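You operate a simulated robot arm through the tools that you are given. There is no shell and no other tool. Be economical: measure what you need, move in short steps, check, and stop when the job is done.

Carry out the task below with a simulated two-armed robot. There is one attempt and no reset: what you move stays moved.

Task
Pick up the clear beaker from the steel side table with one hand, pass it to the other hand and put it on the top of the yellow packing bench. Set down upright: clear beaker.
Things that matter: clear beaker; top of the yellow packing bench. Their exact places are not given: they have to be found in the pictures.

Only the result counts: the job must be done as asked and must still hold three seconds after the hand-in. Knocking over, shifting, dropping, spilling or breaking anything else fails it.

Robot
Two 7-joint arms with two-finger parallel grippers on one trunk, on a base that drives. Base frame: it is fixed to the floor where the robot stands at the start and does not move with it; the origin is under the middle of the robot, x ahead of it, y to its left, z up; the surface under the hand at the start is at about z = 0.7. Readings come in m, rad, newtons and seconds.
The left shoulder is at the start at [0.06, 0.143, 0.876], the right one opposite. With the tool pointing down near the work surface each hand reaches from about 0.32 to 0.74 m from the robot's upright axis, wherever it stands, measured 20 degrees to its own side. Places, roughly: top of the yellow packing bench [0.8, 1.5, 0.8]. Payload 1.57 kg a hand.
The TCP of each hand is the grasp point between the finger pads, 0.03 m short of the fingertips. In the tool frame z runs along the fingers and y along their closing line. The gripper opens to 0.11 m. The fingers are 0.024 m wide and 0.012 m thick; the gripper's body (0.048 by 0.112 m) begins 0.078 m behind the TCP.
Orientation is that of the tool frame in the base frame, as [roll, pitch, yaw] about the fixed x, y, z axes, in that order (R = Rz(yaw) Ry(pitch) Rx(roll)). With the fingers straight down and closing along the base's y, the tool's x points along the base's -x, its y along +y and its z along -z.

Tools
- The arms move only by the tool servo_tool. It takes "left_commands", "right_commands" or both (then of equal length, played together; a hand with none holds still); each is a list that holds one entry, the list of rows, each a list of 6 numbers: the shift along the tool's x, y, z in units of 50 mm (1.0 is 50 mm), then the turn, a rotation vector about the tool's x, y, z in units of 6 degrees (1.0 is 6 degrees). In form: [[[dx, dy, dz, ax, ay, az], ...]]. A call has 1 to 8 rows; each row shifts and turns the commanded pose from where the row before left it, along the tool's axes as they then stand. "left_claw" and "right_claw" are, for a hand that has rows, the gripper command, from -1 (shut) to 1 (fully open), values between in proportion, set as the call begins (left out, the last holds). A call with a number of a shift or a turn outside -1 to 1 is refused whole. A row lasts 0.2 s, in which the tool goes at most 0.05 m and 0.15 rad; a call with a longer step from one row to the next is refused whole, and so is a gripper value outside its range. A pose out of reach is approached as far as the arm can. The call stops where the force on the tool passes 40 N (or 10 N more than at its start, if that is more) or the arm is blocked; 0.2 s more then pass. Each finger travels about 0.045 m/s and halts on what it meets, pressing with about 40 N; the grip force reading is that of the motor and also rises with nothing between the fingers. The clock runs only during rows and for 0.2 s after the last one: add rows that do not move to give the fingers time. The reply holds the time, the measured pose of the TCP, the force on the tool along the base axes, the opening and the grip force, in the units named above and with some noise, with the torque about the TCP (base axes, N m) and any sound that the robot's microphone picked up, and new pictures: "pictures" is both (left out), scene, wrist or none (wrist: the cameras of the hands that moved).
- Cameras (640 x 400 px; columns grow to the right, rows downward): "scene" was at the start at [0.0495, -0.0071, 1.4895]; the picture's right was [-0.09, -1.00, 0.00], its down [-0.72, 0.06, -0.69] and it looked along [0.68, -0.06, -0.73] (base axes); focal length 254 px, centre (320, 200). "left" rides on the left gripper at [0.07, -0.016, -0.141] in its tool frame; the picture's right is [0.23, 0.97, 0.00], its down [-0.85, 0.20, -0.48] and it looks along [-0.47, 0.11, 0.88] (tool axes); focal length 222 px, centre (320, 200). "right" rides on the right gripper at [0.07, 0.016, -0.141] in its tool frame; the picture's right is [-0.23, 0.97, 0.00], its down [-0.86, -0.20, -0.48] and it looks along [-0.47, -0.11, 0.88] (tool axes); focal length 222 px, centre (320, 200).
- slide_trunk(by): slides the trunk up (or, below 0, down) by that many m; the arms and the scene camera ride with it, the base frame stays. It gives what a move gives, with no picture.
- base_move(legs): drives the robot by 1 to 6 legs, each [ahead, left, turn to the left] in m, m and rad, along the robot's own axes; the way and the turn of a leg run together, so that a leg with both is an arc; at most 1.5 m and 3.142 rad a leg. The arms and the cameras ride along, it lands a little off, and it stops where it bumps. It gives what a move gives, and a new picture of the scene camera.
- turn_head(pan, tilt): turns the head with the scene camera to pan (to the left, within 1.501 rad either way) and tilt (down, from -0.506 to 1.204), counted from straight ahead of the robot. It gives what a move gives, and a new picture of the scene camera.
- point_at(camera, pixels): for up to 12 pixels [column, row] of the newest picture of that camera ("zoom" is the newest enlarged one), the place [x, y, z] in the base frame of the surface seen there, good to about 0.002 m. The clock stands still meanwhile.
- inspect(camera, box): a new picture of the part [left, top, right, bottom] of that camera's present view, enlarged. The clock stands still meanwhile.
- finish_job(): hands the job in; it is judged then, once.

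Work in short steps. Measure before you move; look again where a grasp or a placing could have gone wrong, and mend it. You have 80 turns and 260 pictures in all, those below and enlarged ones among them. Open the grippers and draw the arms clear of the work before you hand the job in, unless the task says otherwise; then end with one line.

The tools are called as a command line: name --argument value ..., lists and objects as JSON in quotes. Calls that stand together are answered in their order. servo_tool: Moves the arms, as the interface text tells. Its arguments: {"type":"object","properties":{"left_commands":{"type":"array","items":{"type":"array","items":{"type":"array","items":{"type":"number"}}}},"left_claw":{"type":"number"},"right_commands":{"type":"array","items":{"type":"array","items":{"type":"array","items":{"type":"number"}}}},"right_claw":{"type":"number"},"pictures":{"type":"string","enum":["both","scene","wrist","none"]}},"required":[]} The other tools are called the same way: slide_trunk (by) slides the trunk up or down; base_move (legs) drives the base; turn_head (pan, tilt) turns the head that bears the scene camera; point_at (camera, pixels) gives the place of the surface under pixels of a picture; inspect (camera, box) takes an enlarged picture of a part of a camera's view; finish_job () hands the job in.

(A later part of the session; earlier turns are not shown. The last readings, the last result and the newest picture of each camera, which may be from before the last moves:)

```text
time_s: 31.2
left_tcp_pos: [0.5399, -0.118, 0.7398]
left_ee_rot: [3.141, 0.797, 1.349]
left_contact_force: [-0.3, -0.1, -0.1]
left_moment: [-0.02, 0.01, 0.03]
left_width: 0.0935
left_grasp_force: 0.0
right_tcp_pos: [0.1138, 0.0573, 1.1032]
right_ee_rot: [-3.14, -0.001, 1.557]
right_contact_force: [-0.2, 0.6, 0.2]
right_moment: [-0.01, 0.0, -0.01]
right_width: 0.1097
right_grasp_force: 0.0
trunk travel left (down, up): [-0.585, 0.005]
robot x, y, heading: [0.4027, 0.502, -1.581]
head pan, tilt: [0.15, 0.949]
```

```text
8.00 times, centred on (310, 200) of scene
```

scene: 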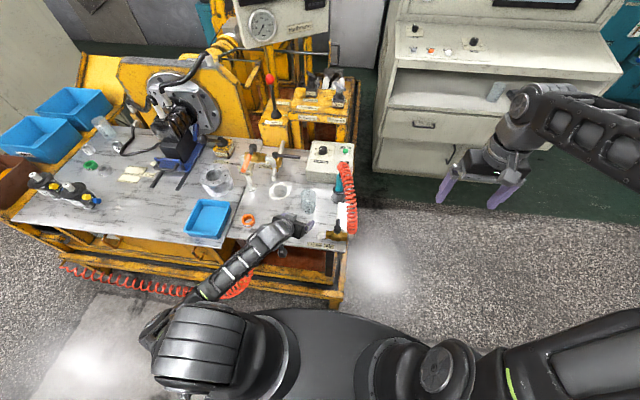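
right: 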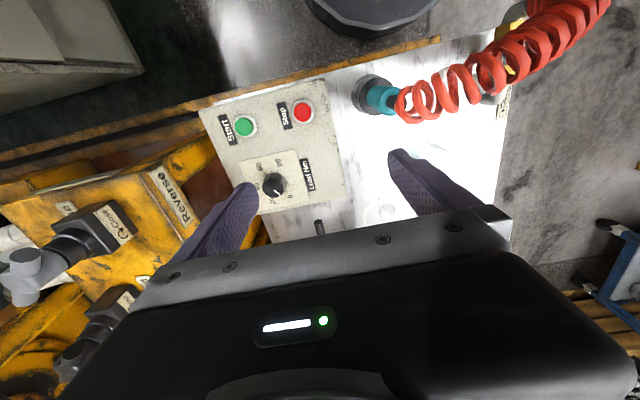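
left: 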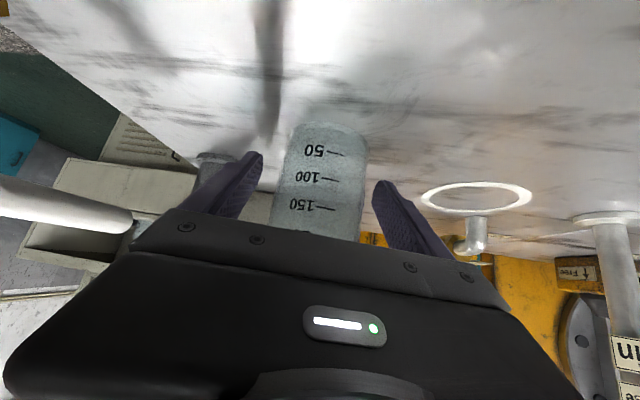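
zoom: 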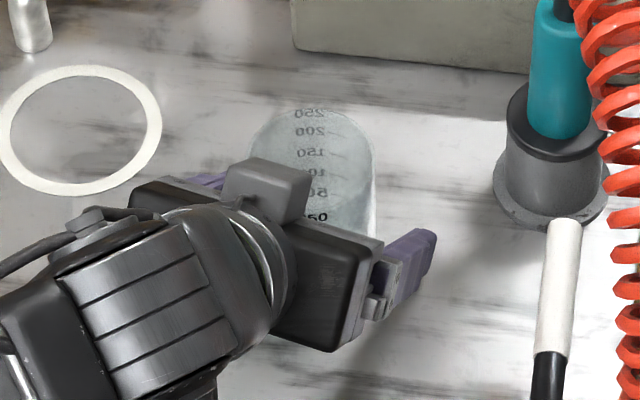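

The geometry matches the beaker being at the pads (near bottom edge at row ~125). I close the left gripper.

servo_tool --left_commands '[[[0, 0, 0, 0, 0, 0], [0, 0, 0, 0, 0, 0], [0, 0, 0, 0, 0, 0], [0, 0, 0, 0, 0, 0], [0, 0, 0, 0, 0, 0]]]' --left_claw -1 --pictures "wrist"

```text
time_s: 32.4
left_tcp_pos: [0.5396, -0.1177, 0.7405]
left_ee_rot: [3.141, 0.795, 1.35]
left_contact_force: [0.3, -0.5, -0.3]
left_moment: [0.01, 0.0, 0.0]
left_width: 0.0613
left_grasp_force: 40.1
right_tcp_pos: [0.113, 0.0569, 1.1018]
right_ee_rot: [-3.141, 0.0, 1.558]
right_contact_force: [-0.1, -0.1, -0.2]
right_moment: [0.01, 0.0, 0.01]
right_width: 0.1101
right_grasp_force: 0.1
trunk travel left (down, up): [-0.585, 0.005]
robot x, y, heading: [0.4028, 0.5051, -1.583]
head pan, tilt: [0.15, 0.949]
```

left: 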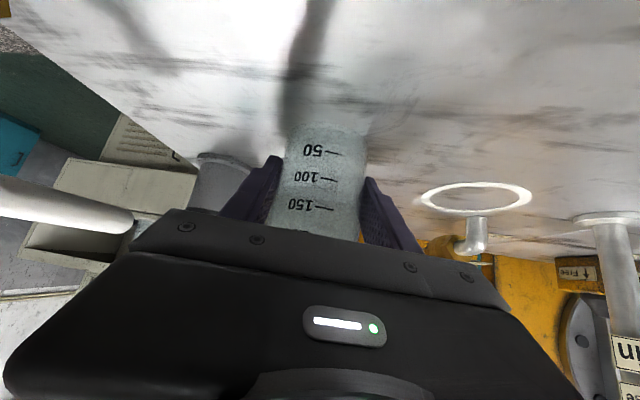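

Grip is firm at 0.061 m. I lift straight up by about 0.28 m.

servo_tool --left_commands '[[[-0.3, 0, -0.3, 0, 0, 0], [-0.6, 0, -0.6, 0, 0, 0], [-0.7, 0, -0.7, 0, 0, 0], [-0.7, 0, -0.7, 0, 0, 0], [-0.7, 0, -0.7, 0, 0, 0], [-0.7, 0, -0.7, 0, 0, 0], [-0.3, 0, -0.3, 0, 0, 0], [0, 0, 0, 0, 0, 0]]]' --pictures "both"

```text
time_s: 34.2
left_tcp_pos: [0.5433, -0.113, 1.0194]
left_ee_rot: [-3.141, 0.795, 1.351]
left_contact_force: [0.8, 0.2, 0.4]
left_moment: [-0.01, 0.03, 0.01]
left_width: 0.0613
left_grasp_force: 40.2
right_tcp_pos: [0.1124, 0.057, 1.1023]
right_ee_rot: [-3.141, -0.001, 1.559]
right_contact_force: [1.0, 0.2, 0.7]
right_moment: [0.03, 0.01, -0.02]
right_width: 0.1097
right_grasp_force: 0.1
trunk travel left (down, up): [-0.585, 0.005]
robot x, y, heading: [0.4027, 0.5028, -1.584]
head pan, tilt: [0.15, 0.949]
```

scene: 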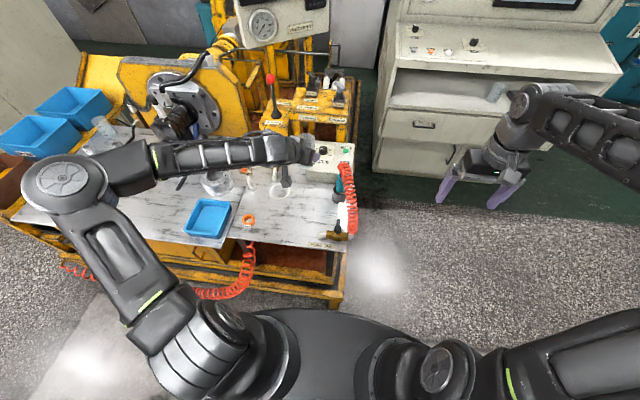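
left: 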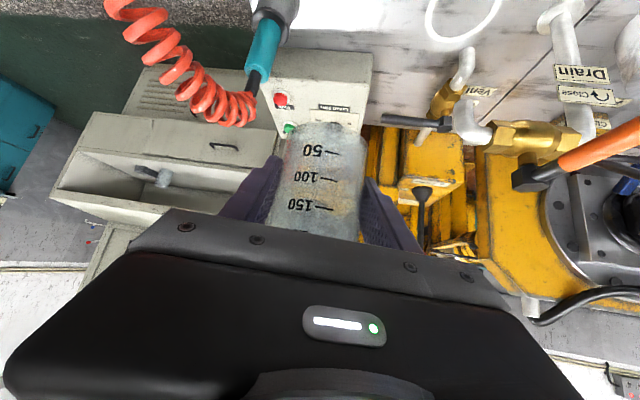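

Beaker is held. I back the robot 0.25 m into the aisle for the handover.

base_move --legs '[[-0.25, 0, 0]]'

turn_head --pan 0.0 --tilt 0.75

```text
time_s: 36.0
left_tcp_pos: [0.5426, 0.1352, 1.0196]
left_ee_rot: [3.141, 0.798, 1.344]
left_contact_force: [0.3, 1.3, -0.3]
left_moment: [-0.01, -0.01, -0.02]
left_width: 0.0611
left_grasp_force: 39.8
right_tcp_pos: [0.1145, 0.3083, 1.104]
right_ee_rot: [-3.14, 0.003, 1.554]
right_contact_force: [0.3, 0.4, 0.4]
right_moment: [-0.05, 0.0, -0.01]
right_width: 0.1099
right_grasp_force: 0.1
trunk travel left (down, up): [-0.585, 0.005]
robot x, y, heading: [0.4102, 0.7502, -1.59]
head pan, tilt: [0.15, 0.949]
```

scene: 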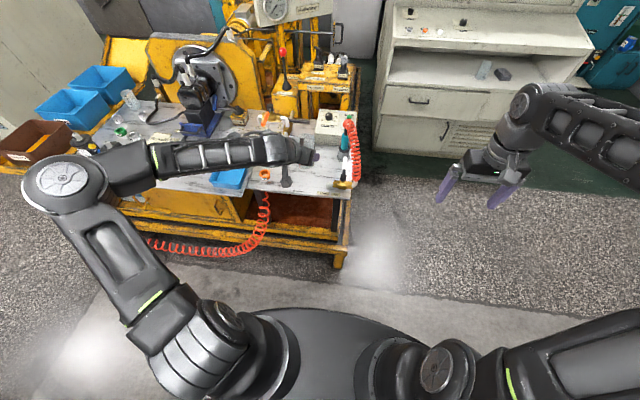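

```text
time_s: 36.7
left_tcp_pos: [0.5421, 0.1346, 1.0204]
left_ee_rot: [3.141, 0.796, 1.343]
left_contact_force: [-0.4, -0.4, -0.6]
left_moment: [-0.01, 0.0, 0.03]
left_width: 0.0614
left_grasp_force: 40.1
right_tcp_pos: [0.1141, 0.3056, 1.1019]
right_ee_rot: [-3.141, 0.0, 1.555]
right_contact_force: [0.2, 0.2, 0.1]
right_moment: [0.01, 0.02, -0.01]
right_width: 0.1098
right_grasp_force: 0.0
trunk travel left (down, up): [-0.585, 0.005]
robot x, y, heading: [0.4073, 0.752, -1.586]
head pan, tilt: [0.0, 0.75]
```

scene: 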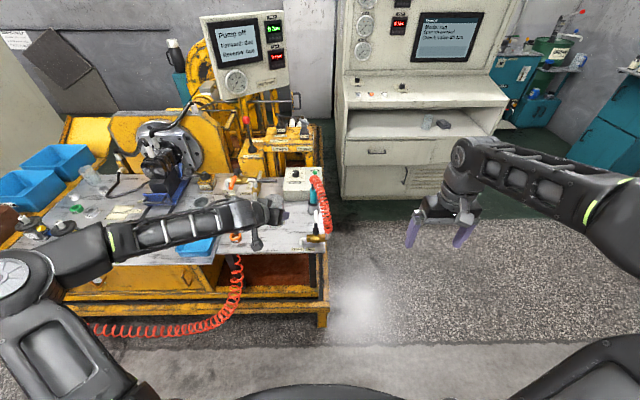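

I bring the left hand to the middle and raise the right hand, yawing it 12° to match the left.

servo_tool --left_commands '[[[0, -0.76, 0, 0, 0, 0], [0, -0.76, 0, 0, 0, 0], [0, -0.76, 0, 0, 0, 0], [0, 0, 0, 0, 0, 0]]]' --right_commands '[[[0, 0, -0.8, 0, 0, 1], [0, 0, -0.8, 0, 0, 1], [0, 0, -0.8, 0, 0, 0], [0, 0, 0, 0, 0, 0]]]' --right_claw 0.65 --pictures "both"

```text
time_s: 37.7
left_tcp_pos: [0.4361, 0.1595, 1.0203]
left_ee_rot: [-3.141, 0.796, 1.345]
left_contact_force: [0.4, -0.4, -0.9]
left_moment: [0.04, 0.02, -0.01]
left_width: 0.0614
left_grasp_force: 40.3
right_tcp_pos: [0.1162, 0.3068, 1.1581]
right_ee_rot: [-3.139, -0.002, 1.414]
right_contact_force: [0.8, 0.9, 0.8]
right_moment: [0.0, 0.0, 0.01]
right_width: 0.0907
right_grasp_force: 0.1
right hand out of reach, approached as far as the arm can: row 2, 3
trunk travel left (down, up): [-0.585, 0.005]
robot x, y, heading: [0.4072, 0.7485, -1.59]
head pan, tilt: [0.0, 0.75]
```

scene: 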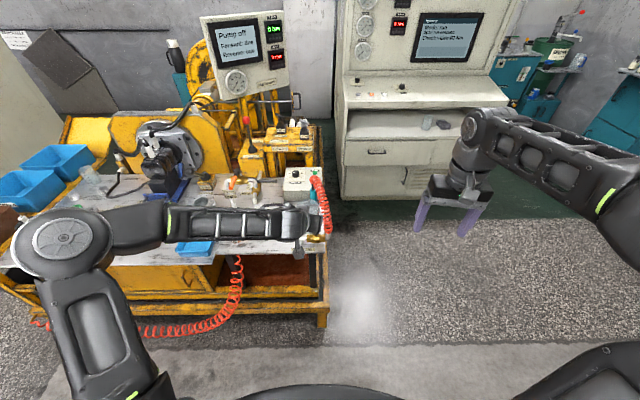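
right: 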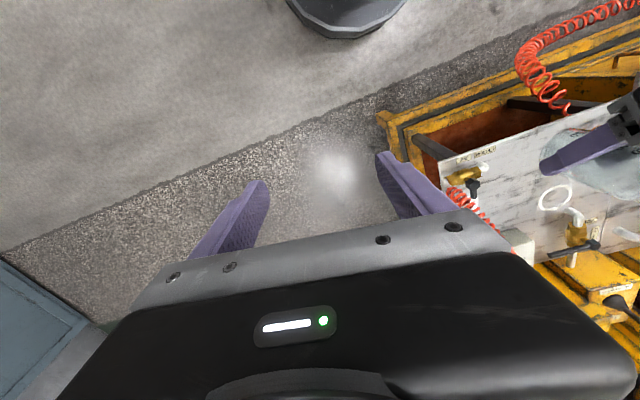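
left: 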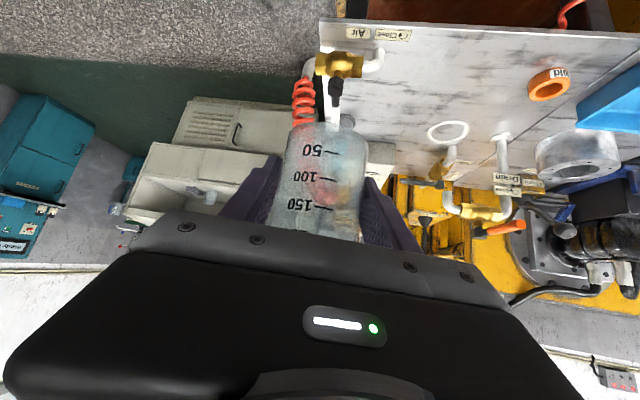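

The right hand tops out near z 1.16, so I lower the left by 0.12 m; then I measure the left hand's upper parts for clearance.

servo_tool --left_commands '[[[0.57, 0, 0.56, 0, 0, 0], [0.57, 0, 0.56, 0, 0, 0], [0.57, 0, 0.56, 0, 0, 0], [0, 0, 0, 0, 0, 0]]]' --pictures "none"

inspect --camera "scene" --box '[240, 200, 368, 280]'

inspect --camera "right" --box '[480, 40, 640, 140]'

```text
time_s: 38.7
left_tcp_pos: [0.431, 0.1589, 0.901]
left_ee_rot: [-3.141, 0.796, 1.344]
left_contact_force: [-0.4, 0.0, -0.9]
left_moment: [0.02, -0.01, -0.01]
left_width: 0.0611
left_grasp_force: 39.8
right_tcp_pos: [0.1152, 0.307, 1.1564]
right_ee_rot: [-3.14, -0.002, 1.414]
right_contact_force: [-0.8, 0.5, -0.7]
right_moment: [-0.04, 0.02, -0.01]
right_width: 0.0909
right_grasp_force: 0.1
trunk travel left (down, up): [-0.585, 0.005]
robot x, y, heading: [0.4077, 0.7485, -1.588]
head pan, tilt: [0.0, 0.75]
```

```text
5.00 times, centred on (304, 240) of scene
```

zoom: 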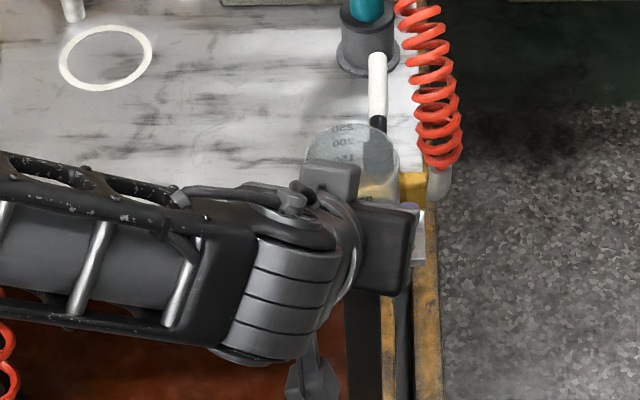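

```text
4.00 times, centred on (560, 90) of right
```

zoom: 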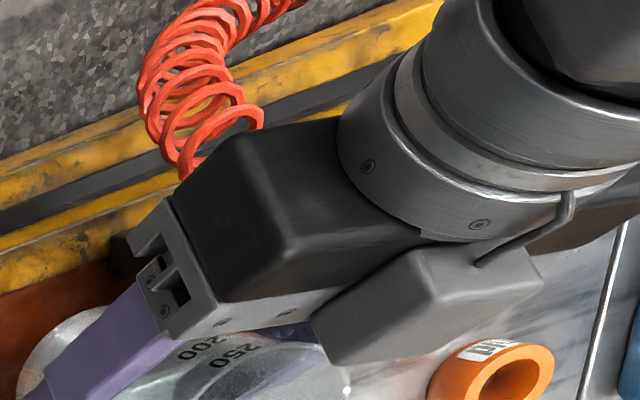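

The left gripper has a block on its upper side at (400,290) in the zoom. I measure it, the beaker's rim, and the wrist.

point_at --camera "zoom" --pixels '[[420, 270], [340, 320], [380, 350], [520, 250], [490, 160], [300, 200], [290, 350], [220, 370]]'

point_at --camera "scene" --pixels '[[306, 233], [302, 236], [311, 236], [311, 225], [303, 227], [318, 233], [300, 250], [319, 246]]'

```text
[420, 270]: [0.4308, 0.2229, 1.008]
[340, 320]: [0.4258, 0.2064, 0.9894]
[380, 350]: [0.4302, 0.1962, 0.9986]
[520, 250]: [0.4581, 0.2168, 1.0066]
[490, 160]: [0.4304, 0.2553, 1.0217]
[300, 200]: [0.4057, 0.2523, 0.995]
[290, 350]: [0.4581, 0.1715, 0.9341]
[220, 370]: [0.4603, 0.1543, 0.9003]
```

```text
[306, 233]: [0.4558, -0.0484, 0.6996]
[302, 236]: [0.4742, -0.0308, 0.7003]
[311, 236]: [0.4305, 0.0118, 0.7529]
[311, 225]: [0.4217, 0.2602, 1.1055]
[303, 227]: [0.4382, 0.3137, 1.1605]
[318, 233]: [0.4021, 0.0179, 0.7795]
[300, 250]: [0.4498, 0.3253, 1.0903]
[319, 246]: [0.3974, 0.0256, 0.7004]
```

There is enough clearance for the right hand to come straight down, set 8 mm forward of the beaker's axis. First I move the right hand forward and match its yaw.

servo_tool --right_commands '[[[-0.8, 0.125, 0.15, 0, 0, 0], [-0.8, 0.125, 0.15, 0, 0, 0], [-0.8, 0.125, 0.15, 0, 0, 0], [-0.8, 0.125, 0.15, 0, 0, 0], [0, 0, 0, 0, 0, 0.67], [0, 0, 0, 0, 0, 0]]]' --pictures "none"

```text
time_s: 40.1
left_tcp_pos: [0.4303, 0.1601, 0.9]
left_ee_rot: [-3.141, 0.795, 1.344]
left_contact_force: [0.0, -1.0, -0.1]
left_moment: [-0.02, 0.03, -0.01]
left_width: 0.0608
left_grasp_force: 40.0
right_tcp_pos: [0.1139, 0.2029, 1.1393]
right_ee_rot: [-3.14, -0.003, 1.341]
right_contact_force: [0.3, -0.8, 0.4]
right_moment: [-0.02, -0.01, 0.01]
right_width: 0.0908
right_grasp_force: 0.0
right hand out of reach, approached as far as the arm can: row 3, 4
trunk travel left (down, up): [-0.585, 0.005]
robot x, y, heading: [0.4055, 0.7508, -1.588]
head pan, tilt: [0.0, 0.75]
```

Reach limited the forward move (y 0.203). I go inward and forward partway, then re-measure.

servo_tool --right_commands '[[[-0.05, 0.78, 0.28, 0, 0, 0], [-0.05, 0.78, 0.28, 0, 0, 0], [-0.05, 0.78, 0.28, 0, 0, 0], [-0.05, 0.78, 0.28, 0, 0, 0], [-0.05, 0.78, 0.28, 0, 0, 0], [0, 0, 0, 0, 0, 0]]]' --pictures "both"

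```text
time_s: 41.5
left_tcp_pos: [0.4299, 0.1602, 0.9025]
left_ee_rot: [-3.141, 0.796, 1.343]
left_contact_force: [0.2, 0.7, -0.5]
left_moment: [0.01, -0.03, -0.02]
left_width: 0.0608
left_grasp_force: 40.4
right_tcp_pos: [0.3021, 0.1506, 1.0709]
right_ee_rot: [3.14, 0.0, 1.342]
right_contact_force: [0.4, -0.2, -0.1]
right_moment: [0.03, -0.02, 0.01]
right_width: 0.0909
right_grasp_force: 0.1
trunk travel left (down, up): [-0.585, 0.005]
robot x, y, heading: [0.4105, 0.7496, -1.59]
head pan, tilt: [0.0, 0.75]
```

scene: 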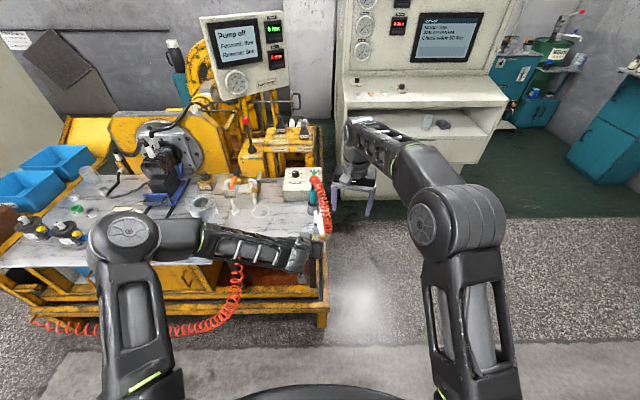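
right: 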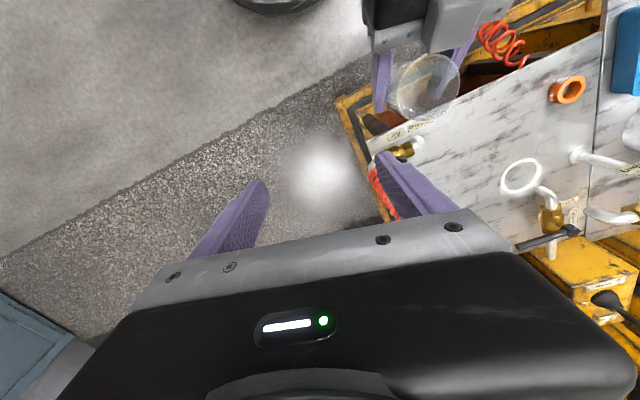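

Now the right camera sees the beaker in the left grip at (425,85). I enlarge and measure its rim.

inspect --camera "right" --box '[350, 20, 510, 120]'

point_at --camera "zoom" --pixels '[[163, 260], [433, 210], [300, 375], [330, 130], [120, 350], [420, 170], [400, 140], [190, 160], [420, 330], [200, 330], [290, 100], [60, 50]]'

```text
4.00 times, centred on (430, 70) of right
```

zoom: 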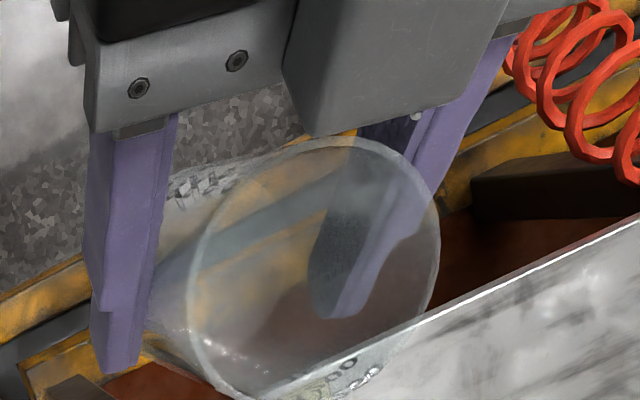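

```text
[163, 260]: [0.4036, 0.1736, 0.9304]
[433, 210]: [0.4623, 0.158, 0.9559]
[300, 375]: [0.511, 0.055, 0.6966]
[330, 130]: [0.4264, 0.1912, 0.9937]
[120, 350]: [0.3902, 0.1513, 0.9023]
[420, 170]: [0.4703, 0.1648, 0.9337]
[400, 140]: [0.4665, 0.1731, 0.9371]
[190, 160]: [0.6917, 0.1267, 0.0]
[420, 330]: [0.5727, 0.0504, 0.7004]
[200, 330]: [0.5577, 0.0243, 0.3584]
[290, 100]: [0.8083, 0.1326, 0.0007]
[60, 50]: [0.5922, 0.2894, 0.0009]
```

Rim at z≈0.955, axis ≈(0.430,0.155). I bring the right hand above it at z≈1.06.

servo_tool --right_commands '[[[0.17, 0.82, 0.07, 0, 0, 0], [0.17, 0.82, 0.07, 0, 0, 0], [0.17, 0.83, 0.07, 0, 0, 0], [0, 0, 0, 0, 0, 0]]]' --pictures "both"

inspect --camera "right" --box '[200, 60, 440, 210]'

```text
time_s: 42.5
left_tcp_pos: [0.4297, 0.1599, 0.9017]
left_ee_rot: [-3.142, 0.796, 1.344]
left_contact_force: [-0.1, -0.2, -0.4]
left_moment: [0.0, 0.0, 0.0]
left_width: 0.0609
left_grasp_force: 40.1
right_tcp_pos: [0.4151, 0.1453, 1.0609]
right_ee_rot: [-3.141, -0.001, 1.342]
right_contact_force: [0.0, -0.4, -0.2]
right_moment: [0.02, -0.04, 0.0]
right_width: 0.091
right_grasp_force: 0.0
right hand out of reach, approached as far as the arm can: row 3
trunk travel left (down, up): [-0.585, 0.005]
robot x, y, heading: [0.4098, 0.7505, -1.589]
head pan, tilt: [0.0, 0.75]
```

scene: 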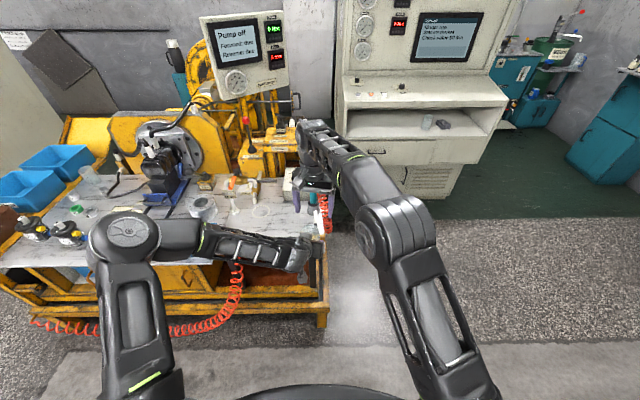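
right: 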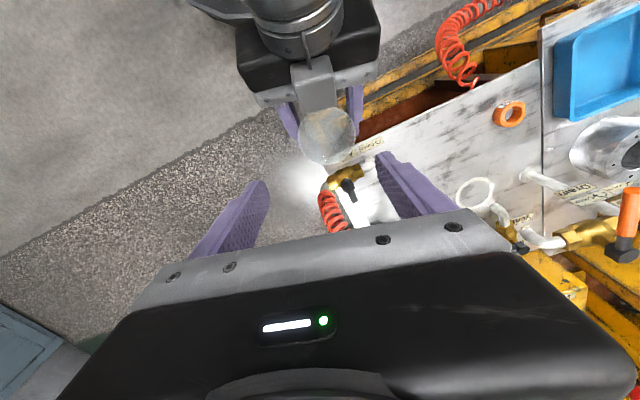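

```text
2.67 times, centred on (320, 135) of right
```

zoom: 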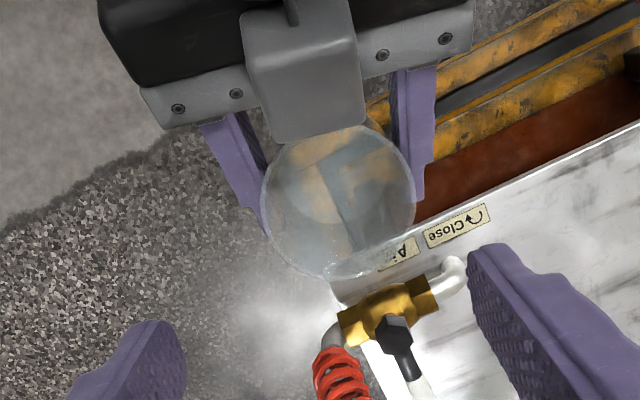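

The right arm is near its reach limit here, so I bring the beaker 5 cm nearer and 3 cm to the right with the left hand.

servo_tool --left_commands '[[[0.295, -0.405, -0.3, 0, 0, 0], [0.295, -0.405, -0.3, 0, 0, 0], [0, 0, 0, 0, 0, 0]]]' --pictures "none"

servo_tool --right_commands '[[[0, 0, 0, 0, 0, 0]]]' --pictures "wrist"

inspect --camera "right" --box '[240, 40, 400, 140]'

```text
time_s: 43.3
left_tcp_pos: [0.4013, 0.2099, 0.9014]
left_ee_rot: [3.14, 0.797, 1.344]
left_contact_force: [0.0, 0.2, -0.6]
left_moment: [0.01, 0.03, 0.0]
left_width: 0.0611
left_grasp_force: 39.9
right_tcp_pos: [0.4157, 0.1449, 1.0597]
right_ee_rot: [-3.141, 0.0, 1.343]
right_contact_force: [0.1, 0.4, -1.0]
right_moment: [0.03, -0.01, 0.02]
right_width: 0.0908
right_grasp_force: 0.1
trunk travel left (down, up): [-0.585, 0.005]
robot x, y, heading: [0.4105, 0.7517, -1.59]
head pan, tilt: [0.0, 0.75]
```

```text
time_s: 43.7
left_tcp_pos: [0.4019, 0.2104, 0.9021]
left_ee_rot: [-3.141, 0.796, 1.344]
left_contact_force: [0.2, 0.3, -0.3]
left_moment: [-0.01, 0.03, -0.01]
left_width: 0.0606
left_grasp_force: 40.3
right_tcp_pos: [0.4152, 0.1459, 1.0591]
right_ee_rot: [3.141, 0.0, 1.342]
right_contact_force: [-0.6, -1.0, -0.5]
right_moment: [0.0, 0.0, -0.02]
right_width: 0.0908
right_grasp_force: 0.1
trunk travel left (down, up): [-0.585, 0.005]
robot x, y, heading: [0.4084, 0.7466, -1.587]
head pan, tilt: [0.0, 0.75]
```

right: 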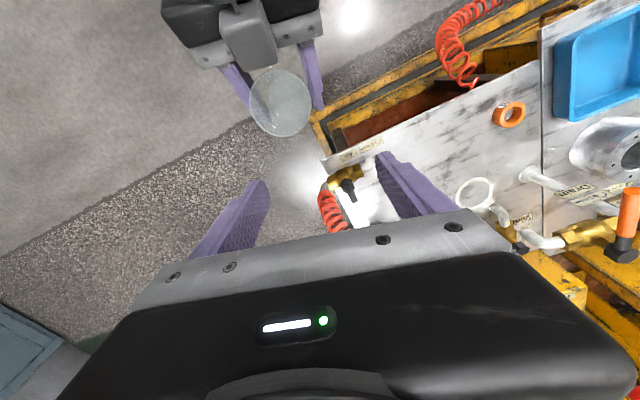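

```text
4.00 times, centred on (320, 90) of right
```

zoom: 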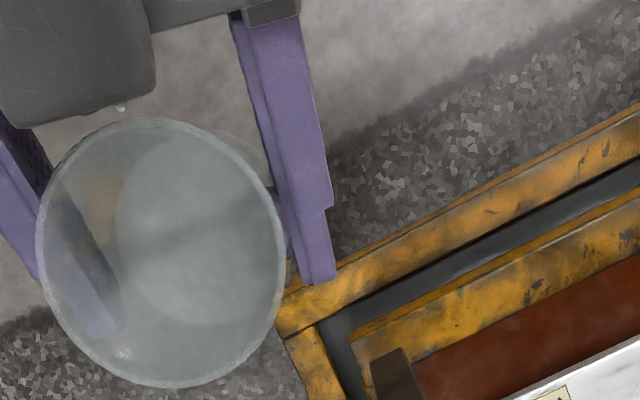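

I measure the rim at its four extremes and the left fingertip edges in this zoom.

point_at --camera "zoom" --pixels '[[283, 235], [39, 235], [170, 122], [165, 384], [160, 383], [281, 260], [41, 225], [175, 121], [110, 75], [318, 270], [280, 210], [60, 320]]'

```text
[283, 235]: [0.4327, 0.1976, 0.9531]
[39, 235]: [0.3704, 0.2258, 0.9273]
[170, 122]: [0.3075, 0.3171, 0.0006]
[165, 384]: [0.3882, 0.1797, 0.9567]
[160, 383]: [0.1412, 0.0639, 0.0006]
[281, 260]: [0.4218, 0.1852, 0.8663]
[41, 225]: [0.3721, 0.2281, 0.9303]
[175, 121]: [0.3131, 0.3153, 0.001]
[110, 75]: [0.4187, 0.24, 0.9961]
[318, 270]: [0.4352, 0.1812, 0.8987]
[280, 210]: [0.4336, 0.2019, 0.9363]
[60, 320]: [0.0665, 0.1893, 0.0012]
```

Axis is at (0.4015,0.206), rim z≈0.955. I place the right hand over (0.400,0.199).

servo_tool --right_commands '[[[0.48, -0.27, 0, 0, 0, 0], [0.48, -0.27, 0, 0, 0, 0], [0, 0, 0, 0, 0, 0]]]' --pictures "wrist"

inspect --camera "right" --box '[200, 100, 440, 250]'

```text
time_s: 44.5
left_tcp_pos: [0.4026, 0.21, 0.9011]
left_ee_rot: [-3.141, 0.797, 1.343]
left_contact_force: [0.0, 0.1, -0.2]
left_moment: [0.01, -0.02, 0.0]
left_width: 0.0609
left_grasp_force: 40.4
right_tcp_pos: [0.4022, 0.1991, 1.0592]
right_ee_rot: [-3.14, -0.002, 1.344]
right_contact_force: [0.3, -0.2, 1.2]
right_moment: [0.02, -0.02, 0.03]
right_width: 0.0909
right_grasp_force: 0.0
trunk travel left (down, up): [-0.585, 0.005]
robot x, y, heading: [0.4066, 0.7521, -1.59]
head pan, tilt: [0.0, 0.75]
```

right: 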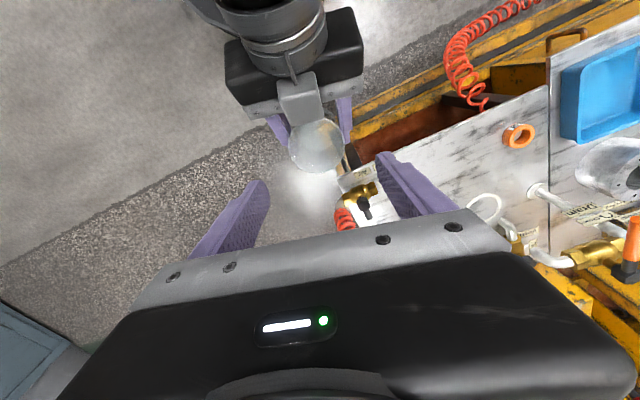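

```text
2.67 times, centred on (320, 175) of right
```

zoom: 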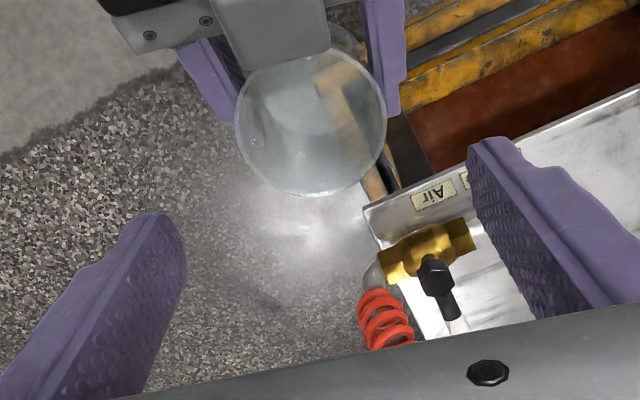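

Predicted rim pixel (319,145) matches the observed (316,147). I descend half way and check.

servo_tool --right_commands '[[[0, 0, 0.4, 0, 0, 0], [0, 0, 0.4, 0, 0, 0], [0, 0, 0.4, 0, 0, 0], [0, 0, 0, 0, 0, 0]]]' --pictures "wrist"

inspect --camera "left" --box '[160, 0, 480, 200]'

```text
time_s: 45.5
left_tcp_pos: [0.4012, 0.2096, 0.9002]
left_ee_rot: [-3.141, 0.796, 1.344]
left_contact_force: [-0.7, 0.4, -0.7]
left_moment: [0.0, 0.04, 0.01]
left_width: 0.0608
left_grasp_force: 39.7
right_tcp_pos: [0.401, 0.1999, 0.9995]
right_ee_rot: [-3.14, -0.002, 1.341]
right_contact_force: [-0.6, -0.4, 0.1]
right_moment: [0.02, 0.0, -0.02]
right_width: 0.0906
right_grasp_force: 0.1
trunk travel left (down, up): [-0.585, 0.005]
robot x, y, heading: [0.4069, 0.7517, -1.591]
head pan, tilt: [0.0, 0.75]
```

right: 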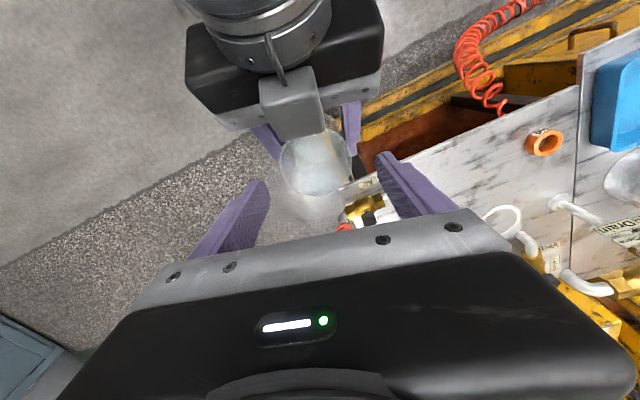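

```text
2.00 times, centred on (320, 100) of left
```

zoom: 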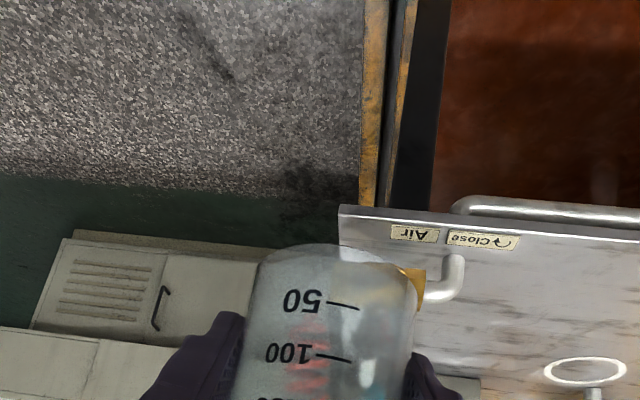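

Still centred between the right fingers. I descend the last 4.6 cm.

servo_tool --right_commands '[[[0, 0, 0.3, 0, 0, 0], [0, 0, 0.3, 0, 0, 0], [0, 0, 0.32, 0, 0, 0], [0, 0, 0, 0, 0, 0]]]' --pictures "wrist"

inspect --camera "right" --box '[200, 100, 440, 250]'

```text
time_s: 46.5
left_tcp_pos: [0.4021, 0.2094, 0.9005]
left_ee_rot: [3.141, 0.795, 1.344]
left_contact_force: [-0.4, -0.2, -0.4]
left_moment: [0.02, -0.01, -0.01]
left_width: 0.0607
left_grasp_force: 40.0
right_tcp_pos: [0.4011, 0.2007, 0.954]
right_ee_rot: [-3.139, -0.002, 1.344]
right_contact_force: [0.0, -0.1, -0.3]
right_moment: [-0.02, 0.01, 0.02]
right_width: 0.0912
right_grasp_force: 0.0
trunk travel left (down, up): [-0.585, 0.005]
robot x, y, heading: [0.4107, 0.7493, -1.588]
head pan, tilt: [0.0, 0.75]
```

right: 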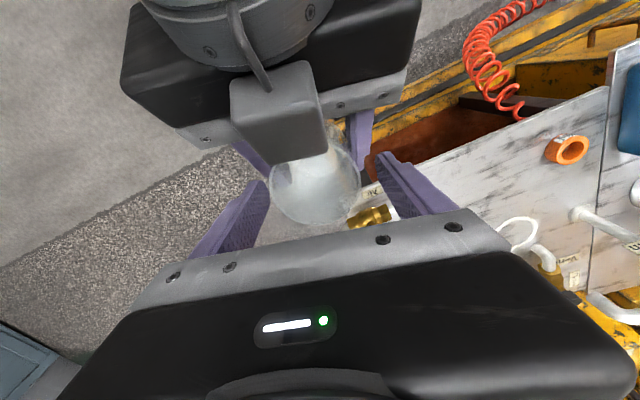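

```text
2.67 times, centred on (320, 175) of right
```

zoom: 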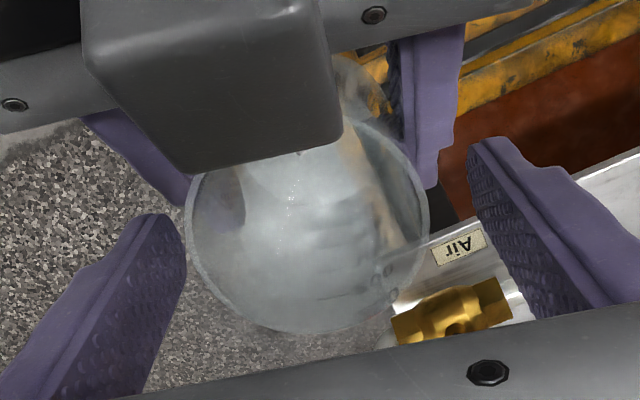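

Aligned: rim centre at (316,190) vs predicted (319,186), no contact force. I close the right gripper on the rim.

servo_tool --right_commands '[[[0, 0, 0, 0, 0, 0], [0, 0, 0, 0, 0, 0], [0, 0, 0, 0, 0, 0], [0, 0, 0, 0, 0, 0], [0, 0, 0, 0, 0, 0]]]' --right_claw -1 --pictures "wrist"

inspect --camera "right" --box '[200, 100, 440, 250]'

```text
time_s: 47.7
left_tcp_pos: [0.4029, 0.2099, 0.9008]
left_ee_rot: [-3.141, 0.795, 1.346]
left_contact_force: [9.9, -1.5, 0.0]
left_moment: [0.0, 0.49, 0.04]
left_width: 0.0608
left_grasp_force: 40.1
right_tcp_pos: [0.3997, 0.2002, 0.9534]
right_ee_rot: [-3.137, -0.002, 1.344]
right_contact_force: [-9.7, 1.3, -1.3]
right_moment: [-0.01, 0.09, 0.03]
right_width: 0.0603
right_grasp_force: 40.6
trunk travel left (down, up): [-0.585, 0.005]
robot x, y, heading: [0.4097, 0.7519, -1.589]
head pan, tilt: [0.0, 0.75]
```

right: 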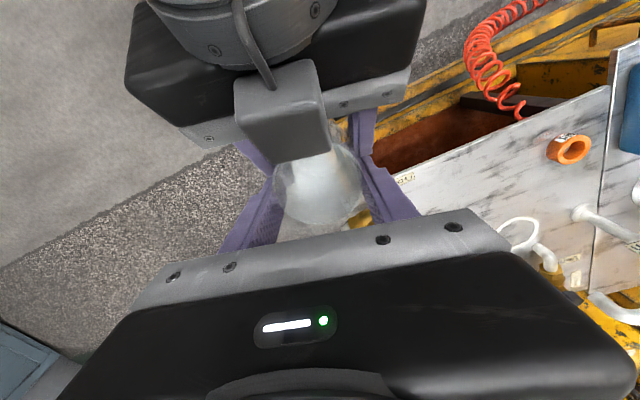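

```text
2.67 times, centred on (320, 175) of right
```

zoom: 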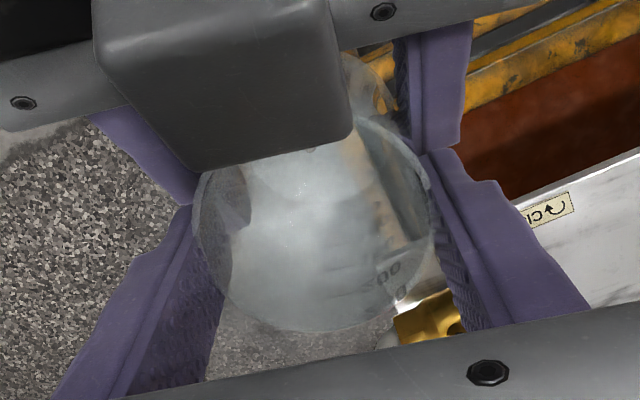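

Both hands hold, with about 10 N sideways strain. I ease the right hand 2 mm to relieve it.

servo_tool --right_commands '[[[0, -0.04, 0, 0, 0, 0], [0, 0, 0, 0, 0, 0]]]' --pictures "none"

```text
time_s: 48.3
left_tcp_pos: [0.402, 0.2099, 0.9007]
left_ee_rot: [3.141, 0.796, 1.344]
left_contact_force: [6.9, -2.5, 0.5]
left_moment: [0.11, 0.11, 0.14]
left_width: 0.0603
left_grasp_force: 40.1
right_tcp_pos: [0.3984, 0.2011, 0.9534]
right_ee_rot: [-3.14, 0.0, 1.342]
right_contact_force: [-6.4, 1.9, -0.3]
right_moment: [0.06, 0.26, -0.1]
right_width: 0.0603
right_grasp_force: 39.9
trunk travel left (down, up): [-0.585, 0.005]
robot x, y, heading: [0.4092, 0.7544, -1.588]
head pan, tilt: [0.0, 0.75]
```

Strain is down to ~6.5 N, small enough. I open the left gripper gently while it stays in place.

servo_tool --left_commands '[[[0, 0, 0, 0, 0, 0], [0, 0, 0, 0, 0, 0], [0, 0, 0, 0, 0, 0], [0, 0, 0, 0, 0, 0], [0, 0, 0, 0, 0, 0]]]' --left_claw 0.7 --pictures "wrist"

inspect --camera "right" --box '[200, 100, 440, 250]'

```text
time_s: 49.5
left_tcp_pos: [0.4024, 0.2099, 0.8995]
left_ee_rot: [-3.141, 0.797, 1.346]
left_contact_force: [-0.4, -0.9, -0.3]
left_moment: [-0.02, 0.03, 0.0]
left_width: 0.0933
left_grasp_force: 0.1
right_tcp_pos: [0.3995, 0.2001, 0.9533]
right_ee_rot: [-3.14, -0.002, 1.343]
right_contact_force: [0.4, -0.3, -0.6]
right_moment: [-0.01, 0.02, -0.02]
right_width: 0.0602
right_grasp_force: 40.2
trunk travel left (down, up): [-0.585, 0.005]
robot x, y, heading: [0.4071, 0.7481, -1.588]
head pan, tilt: [0.0, 0.75]
```

left: 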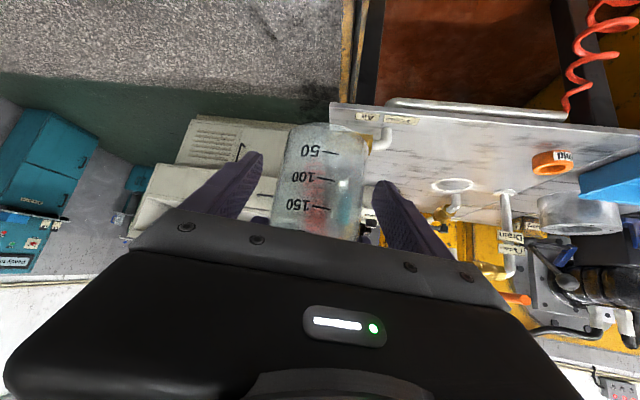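

```text
2.67 times, centred on (320, 175) of right
```

zoom: 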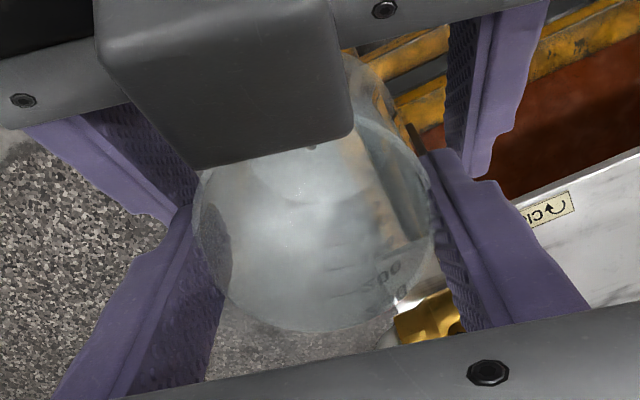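

The right hand holds the beaker alone, steadily. I draw the left hand straight back.

servo_tool --left_commands '[[[0.5, 0, -0.51, 0, 0, 0], [0.5, 0, -0.51, 0, 0, 0], [0.5, 0, -0.51, 0, 0, 0], [0, 0, 0, 0, 0, 0]]]' --pictures "both"

```text
time_s: 50.5
left_tcp_pos: [0.4271, 0.3137, 0.9]
left_ee_rot: [-3.141, 0.796, 1.344]
left_contact_force: [-0.7, 0.3, 0.4]
left_moment: [-0.02, -0.01, 0.02]
left_width: 0.0934
left_grasp_force: 0.1
right_tcp_pos: [0.3989, 0.2001, 0.953]
right_ee_rot: [-3.141, -0.001, 1.344]
right_contact_force: [-0.6, -0.1, 0.6]
right_moment: [0.0, -0.02, 0.0]
right_width: 0.0602
right_grasp_force: 40.1
trunk travel left (down, up): [-0.585, 0.005]
robot x, y, heading: [0.408, 0.7485, -1.592]
head pan, tilt: [0.0, 0.75]
```

scene: 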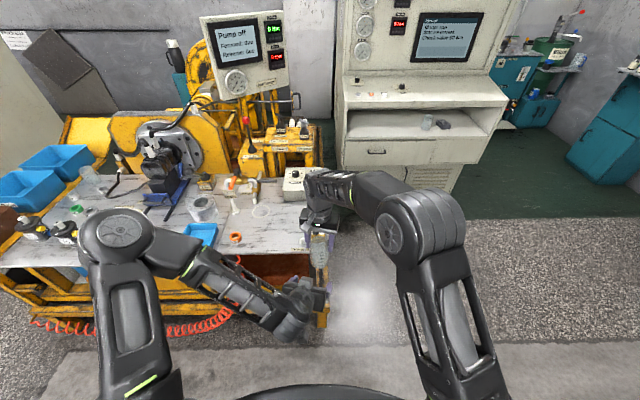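
left: 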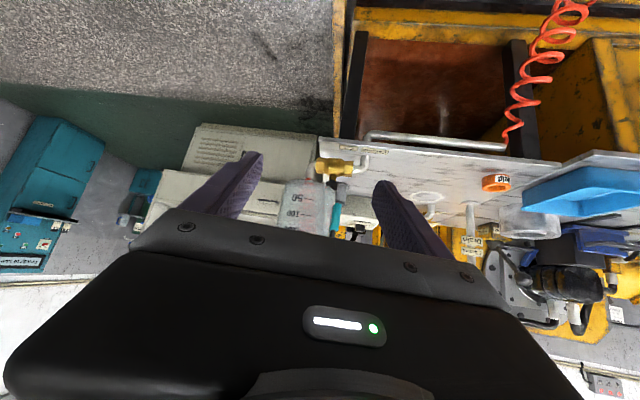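

Left hand is free. I raise both hands and spread them apart before driving.

servo_tool --left_commands '[[[-0.43, 0.6, -0.42, 0, 0, 0], [-0.43, 0.6, -0.42, 0, 0, 0], [-0.43, 0.6, -0.42, 0, 0, 0], [-0.43, 0.6, -0.42, 0, 0, 0], [-0.43, 0.6, -0.42, 0, 0, 0], [0, 0, 0, 0, 0, 0]]]' --right_commands '[[[0.2, -0.5, -0.5, 0, 0, 0], [0.2, -0.5, -0.5, 0, 0, 0], [0.2, -0.5, -0.5, 0, 0, 0], [0.2, -0.5, -0.5, 0, 0, 0], [0.2, -0.5, -0.5, 0, 0, 0], [0, 0, 0, 0, 0, 0]]]' --pictures "both"

```text
time_s: 51.9
left_tcp_pos: [0.56, 0.2616, 1.0478]
left_ee_rot: [-3.139, 0.795, 1.344]
left_contact_force: [0.0, -0.1, 0.0]
left_moment: [0.0, 0.04, 0.02]
left_width: 0.0934
left_grasp_force: 0.1
left hand out of reach, approached as far as the arm can: row 1, 2
right_tcp_pos: [0.2871, 0.2749, 1.0784]
right_ee_rot: [-3.14, -0.004, 1.341]
right_contact_force: [0.1, -0.1, -1.6]
right_moment: [0.0, 0.0, -0.01]
right_width: 0.0605
right_grasp_force: 39.7
trunk travel left (down, up): [-0.585, 0.005]
robot x, y, heading: [0.4069, 0.7466, -1.591]
head pan, tilt: [0.0, 0.75]
```

scene: 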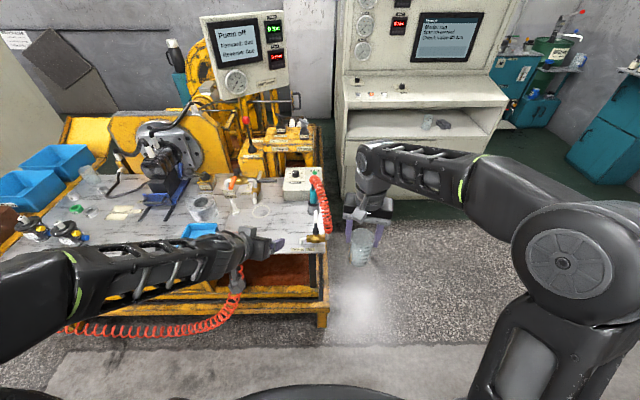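
right: 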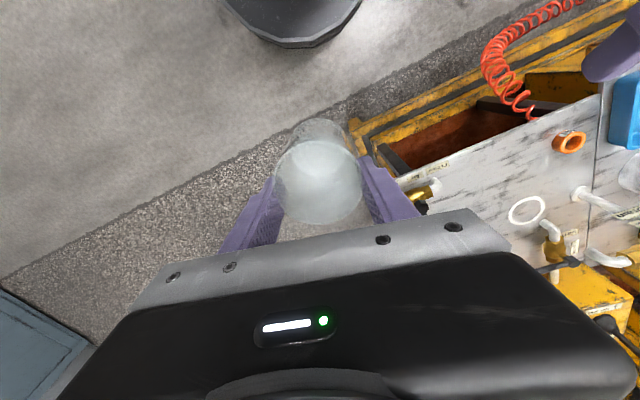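
left: 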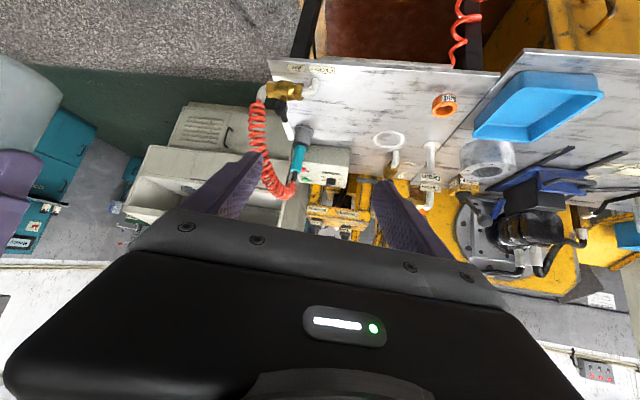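

The beaker is held upright by the right hand. I turn the robot half round clockwise, through the open floor, to face the packing bench.

base_move --legs '[[0, 0, -1.57], [0, 0, -1.57]]'

turn_head --pan -0.3 --tilt 0.8

```text
time_s: 60.1
left_tcp_pos: [0.2915, 1.2505, 1.0482]
left_ee_rot: [-3.14, 0.794, -1.869]
left_contact_force: [0.6, -0.3, -0.8]
left_moment: [-0.02, -0.01, -0.03]
left_width: 0.0936
left_grasp_force: 0.0
right_tcp_pos: [0.5619, 1.2145, 1.0798]
right_ee_rot: [-3.14, 0.0, -1.87]
right_contact_force: [0.4, 0.5, -0.2]
right_moment: [-0.02, 0.0, 0.01]
right_width: 0.0595
right_grasp_force: 39.7
trunk travel left (down, up): [-0.585, 0.005]
robot x, y, heading: [0.4104, 0.7492, 1.479]
head pan, tilt: [0.0, 0.75]
```

scene: 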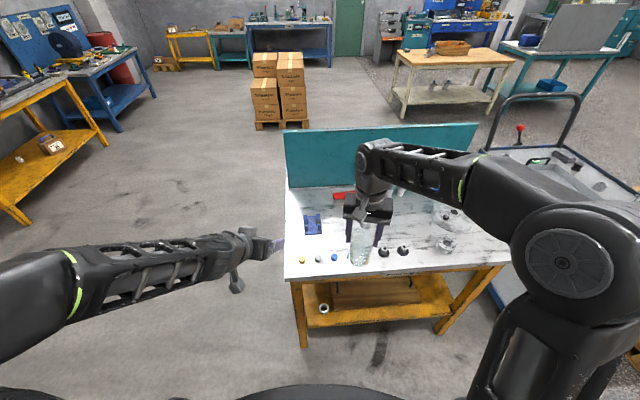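

```text
time_s: 60.9
left_tcp_pos: [0.2915, 1.2501, 1.0497]
left_ee_rot: [3.141, 0.796, -1.87]
left_contact_force: [0.2, 1.0, -0.1]
left_moment: [-0.03, -0.03, 0.0]
left_width: 0.0934
left_grasp_force: 0.0
right_tcp_pos: [0.563, 1.2159, 1.0798]
right_ee_rot: [-3.14, -0.002, -1.869]
right_contact_force: [0.2, -0.1, -1.1]
right_moment: [-0.01, 0.01, -0.01]
right_width: 0.0598
right_grasp_force: 40.4
trunk travel left (down, up): [-0.585, 0.005]
robot x, y, heading: [0.4044, 0.7524, 1.48]
head pan, tilt: [-0.3, 0.799]
```

scene: 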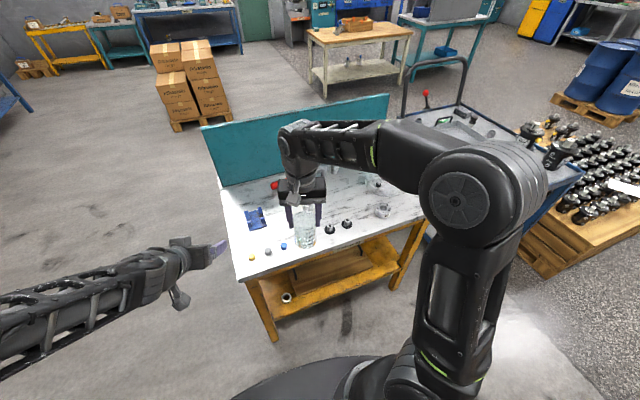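

I drive 0.1 m nearer and then look at the bench with the right camera for a free spot.

base_move --legs '[[0.1, 0, 0]]'

inspect --camera "right" --box '[0, 0, 640, 400]'

inspect --camera "scene" --box '[220, 140, 444, 280]'

```text
time_s: 62.1
left_tcp_pos: [0.2994, 1.3522, 1.0478]
left_ee_rot: [-3.141, 0.795, -1.866]
left_contact_force: [-0.3, 0.4, 0.4]
left_moment: [0.0, 0.01, -0.02]
left_width: 0.0933
left_grasp_force: 0.1
right_tcp_pos: [0.5708, 1.3203, 1.0789]
right_ee_rot: [-3.14, -0.004, -1.867]
right_contact_force: [0.1, 0.6, 0.5]
right_moment: [-0.03, 0.04, -0.04]
right_width: 0.0599
right_grasp_force: 40.4
trunk travel left (down, up): [-0.585, 0.005]
robot x, y, heading: [0.4161, 0.8519, 1.48]
head pan, tilt: [-0.3, 0.799]
```

scene: 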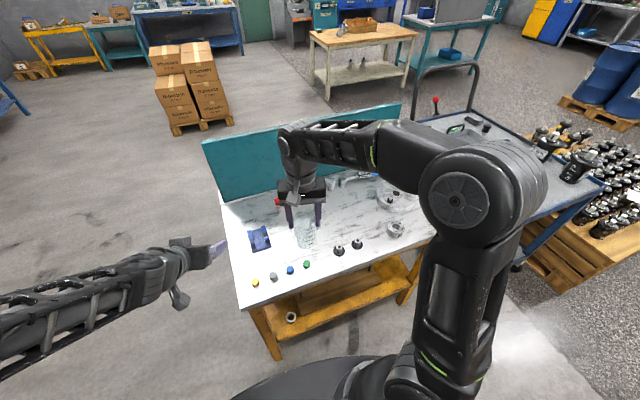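

```text
1.00 times, centred on (320, 200) of right (not enlarged: the box is as wide or as high as the picture)
```

zoom: 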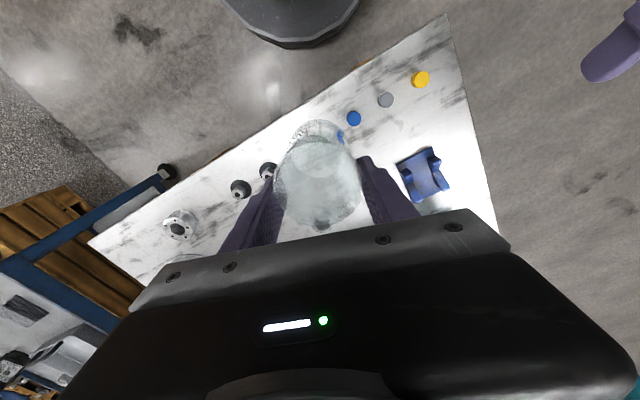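

```text
2.86 times, centred on (332, 210) of scene
```

zoom: 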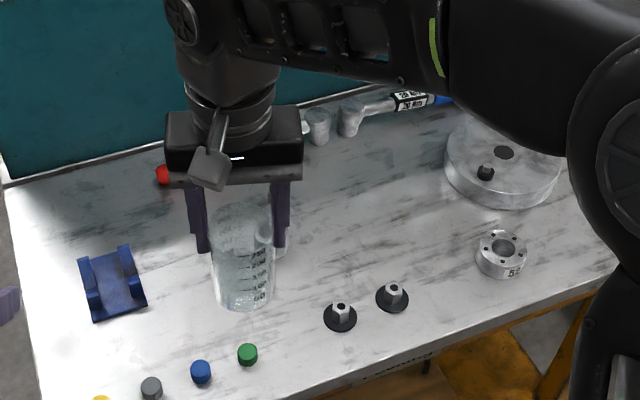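

The clear area is around (370,225) in the zoom, between the ring, bolts and flange. I measure it and its neighbours.

point_at --camera "zoom" --pixels '[[370, 225], [350, 145], [320, 140], [450, 190], [480, 245], [395, 280], [340, 300], [283, 245], [247, 345], [130, 280], [410, 200], [185, 250]]'

```text
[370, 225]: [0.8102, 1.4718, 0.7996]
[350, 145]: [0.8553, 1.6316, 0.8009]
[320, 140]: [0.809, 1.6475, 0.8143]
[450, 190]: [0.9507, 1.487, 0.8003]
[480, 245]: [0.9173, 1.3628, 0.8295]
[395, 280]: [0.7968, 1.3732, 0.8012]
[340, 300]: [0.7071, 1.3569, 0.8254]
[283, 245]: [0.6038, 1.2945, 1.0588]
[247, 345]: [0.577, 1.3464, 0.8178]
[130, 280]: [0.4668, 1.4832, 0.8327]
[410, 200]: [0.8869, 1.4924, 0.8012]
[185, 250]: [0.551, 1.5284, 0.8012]
```

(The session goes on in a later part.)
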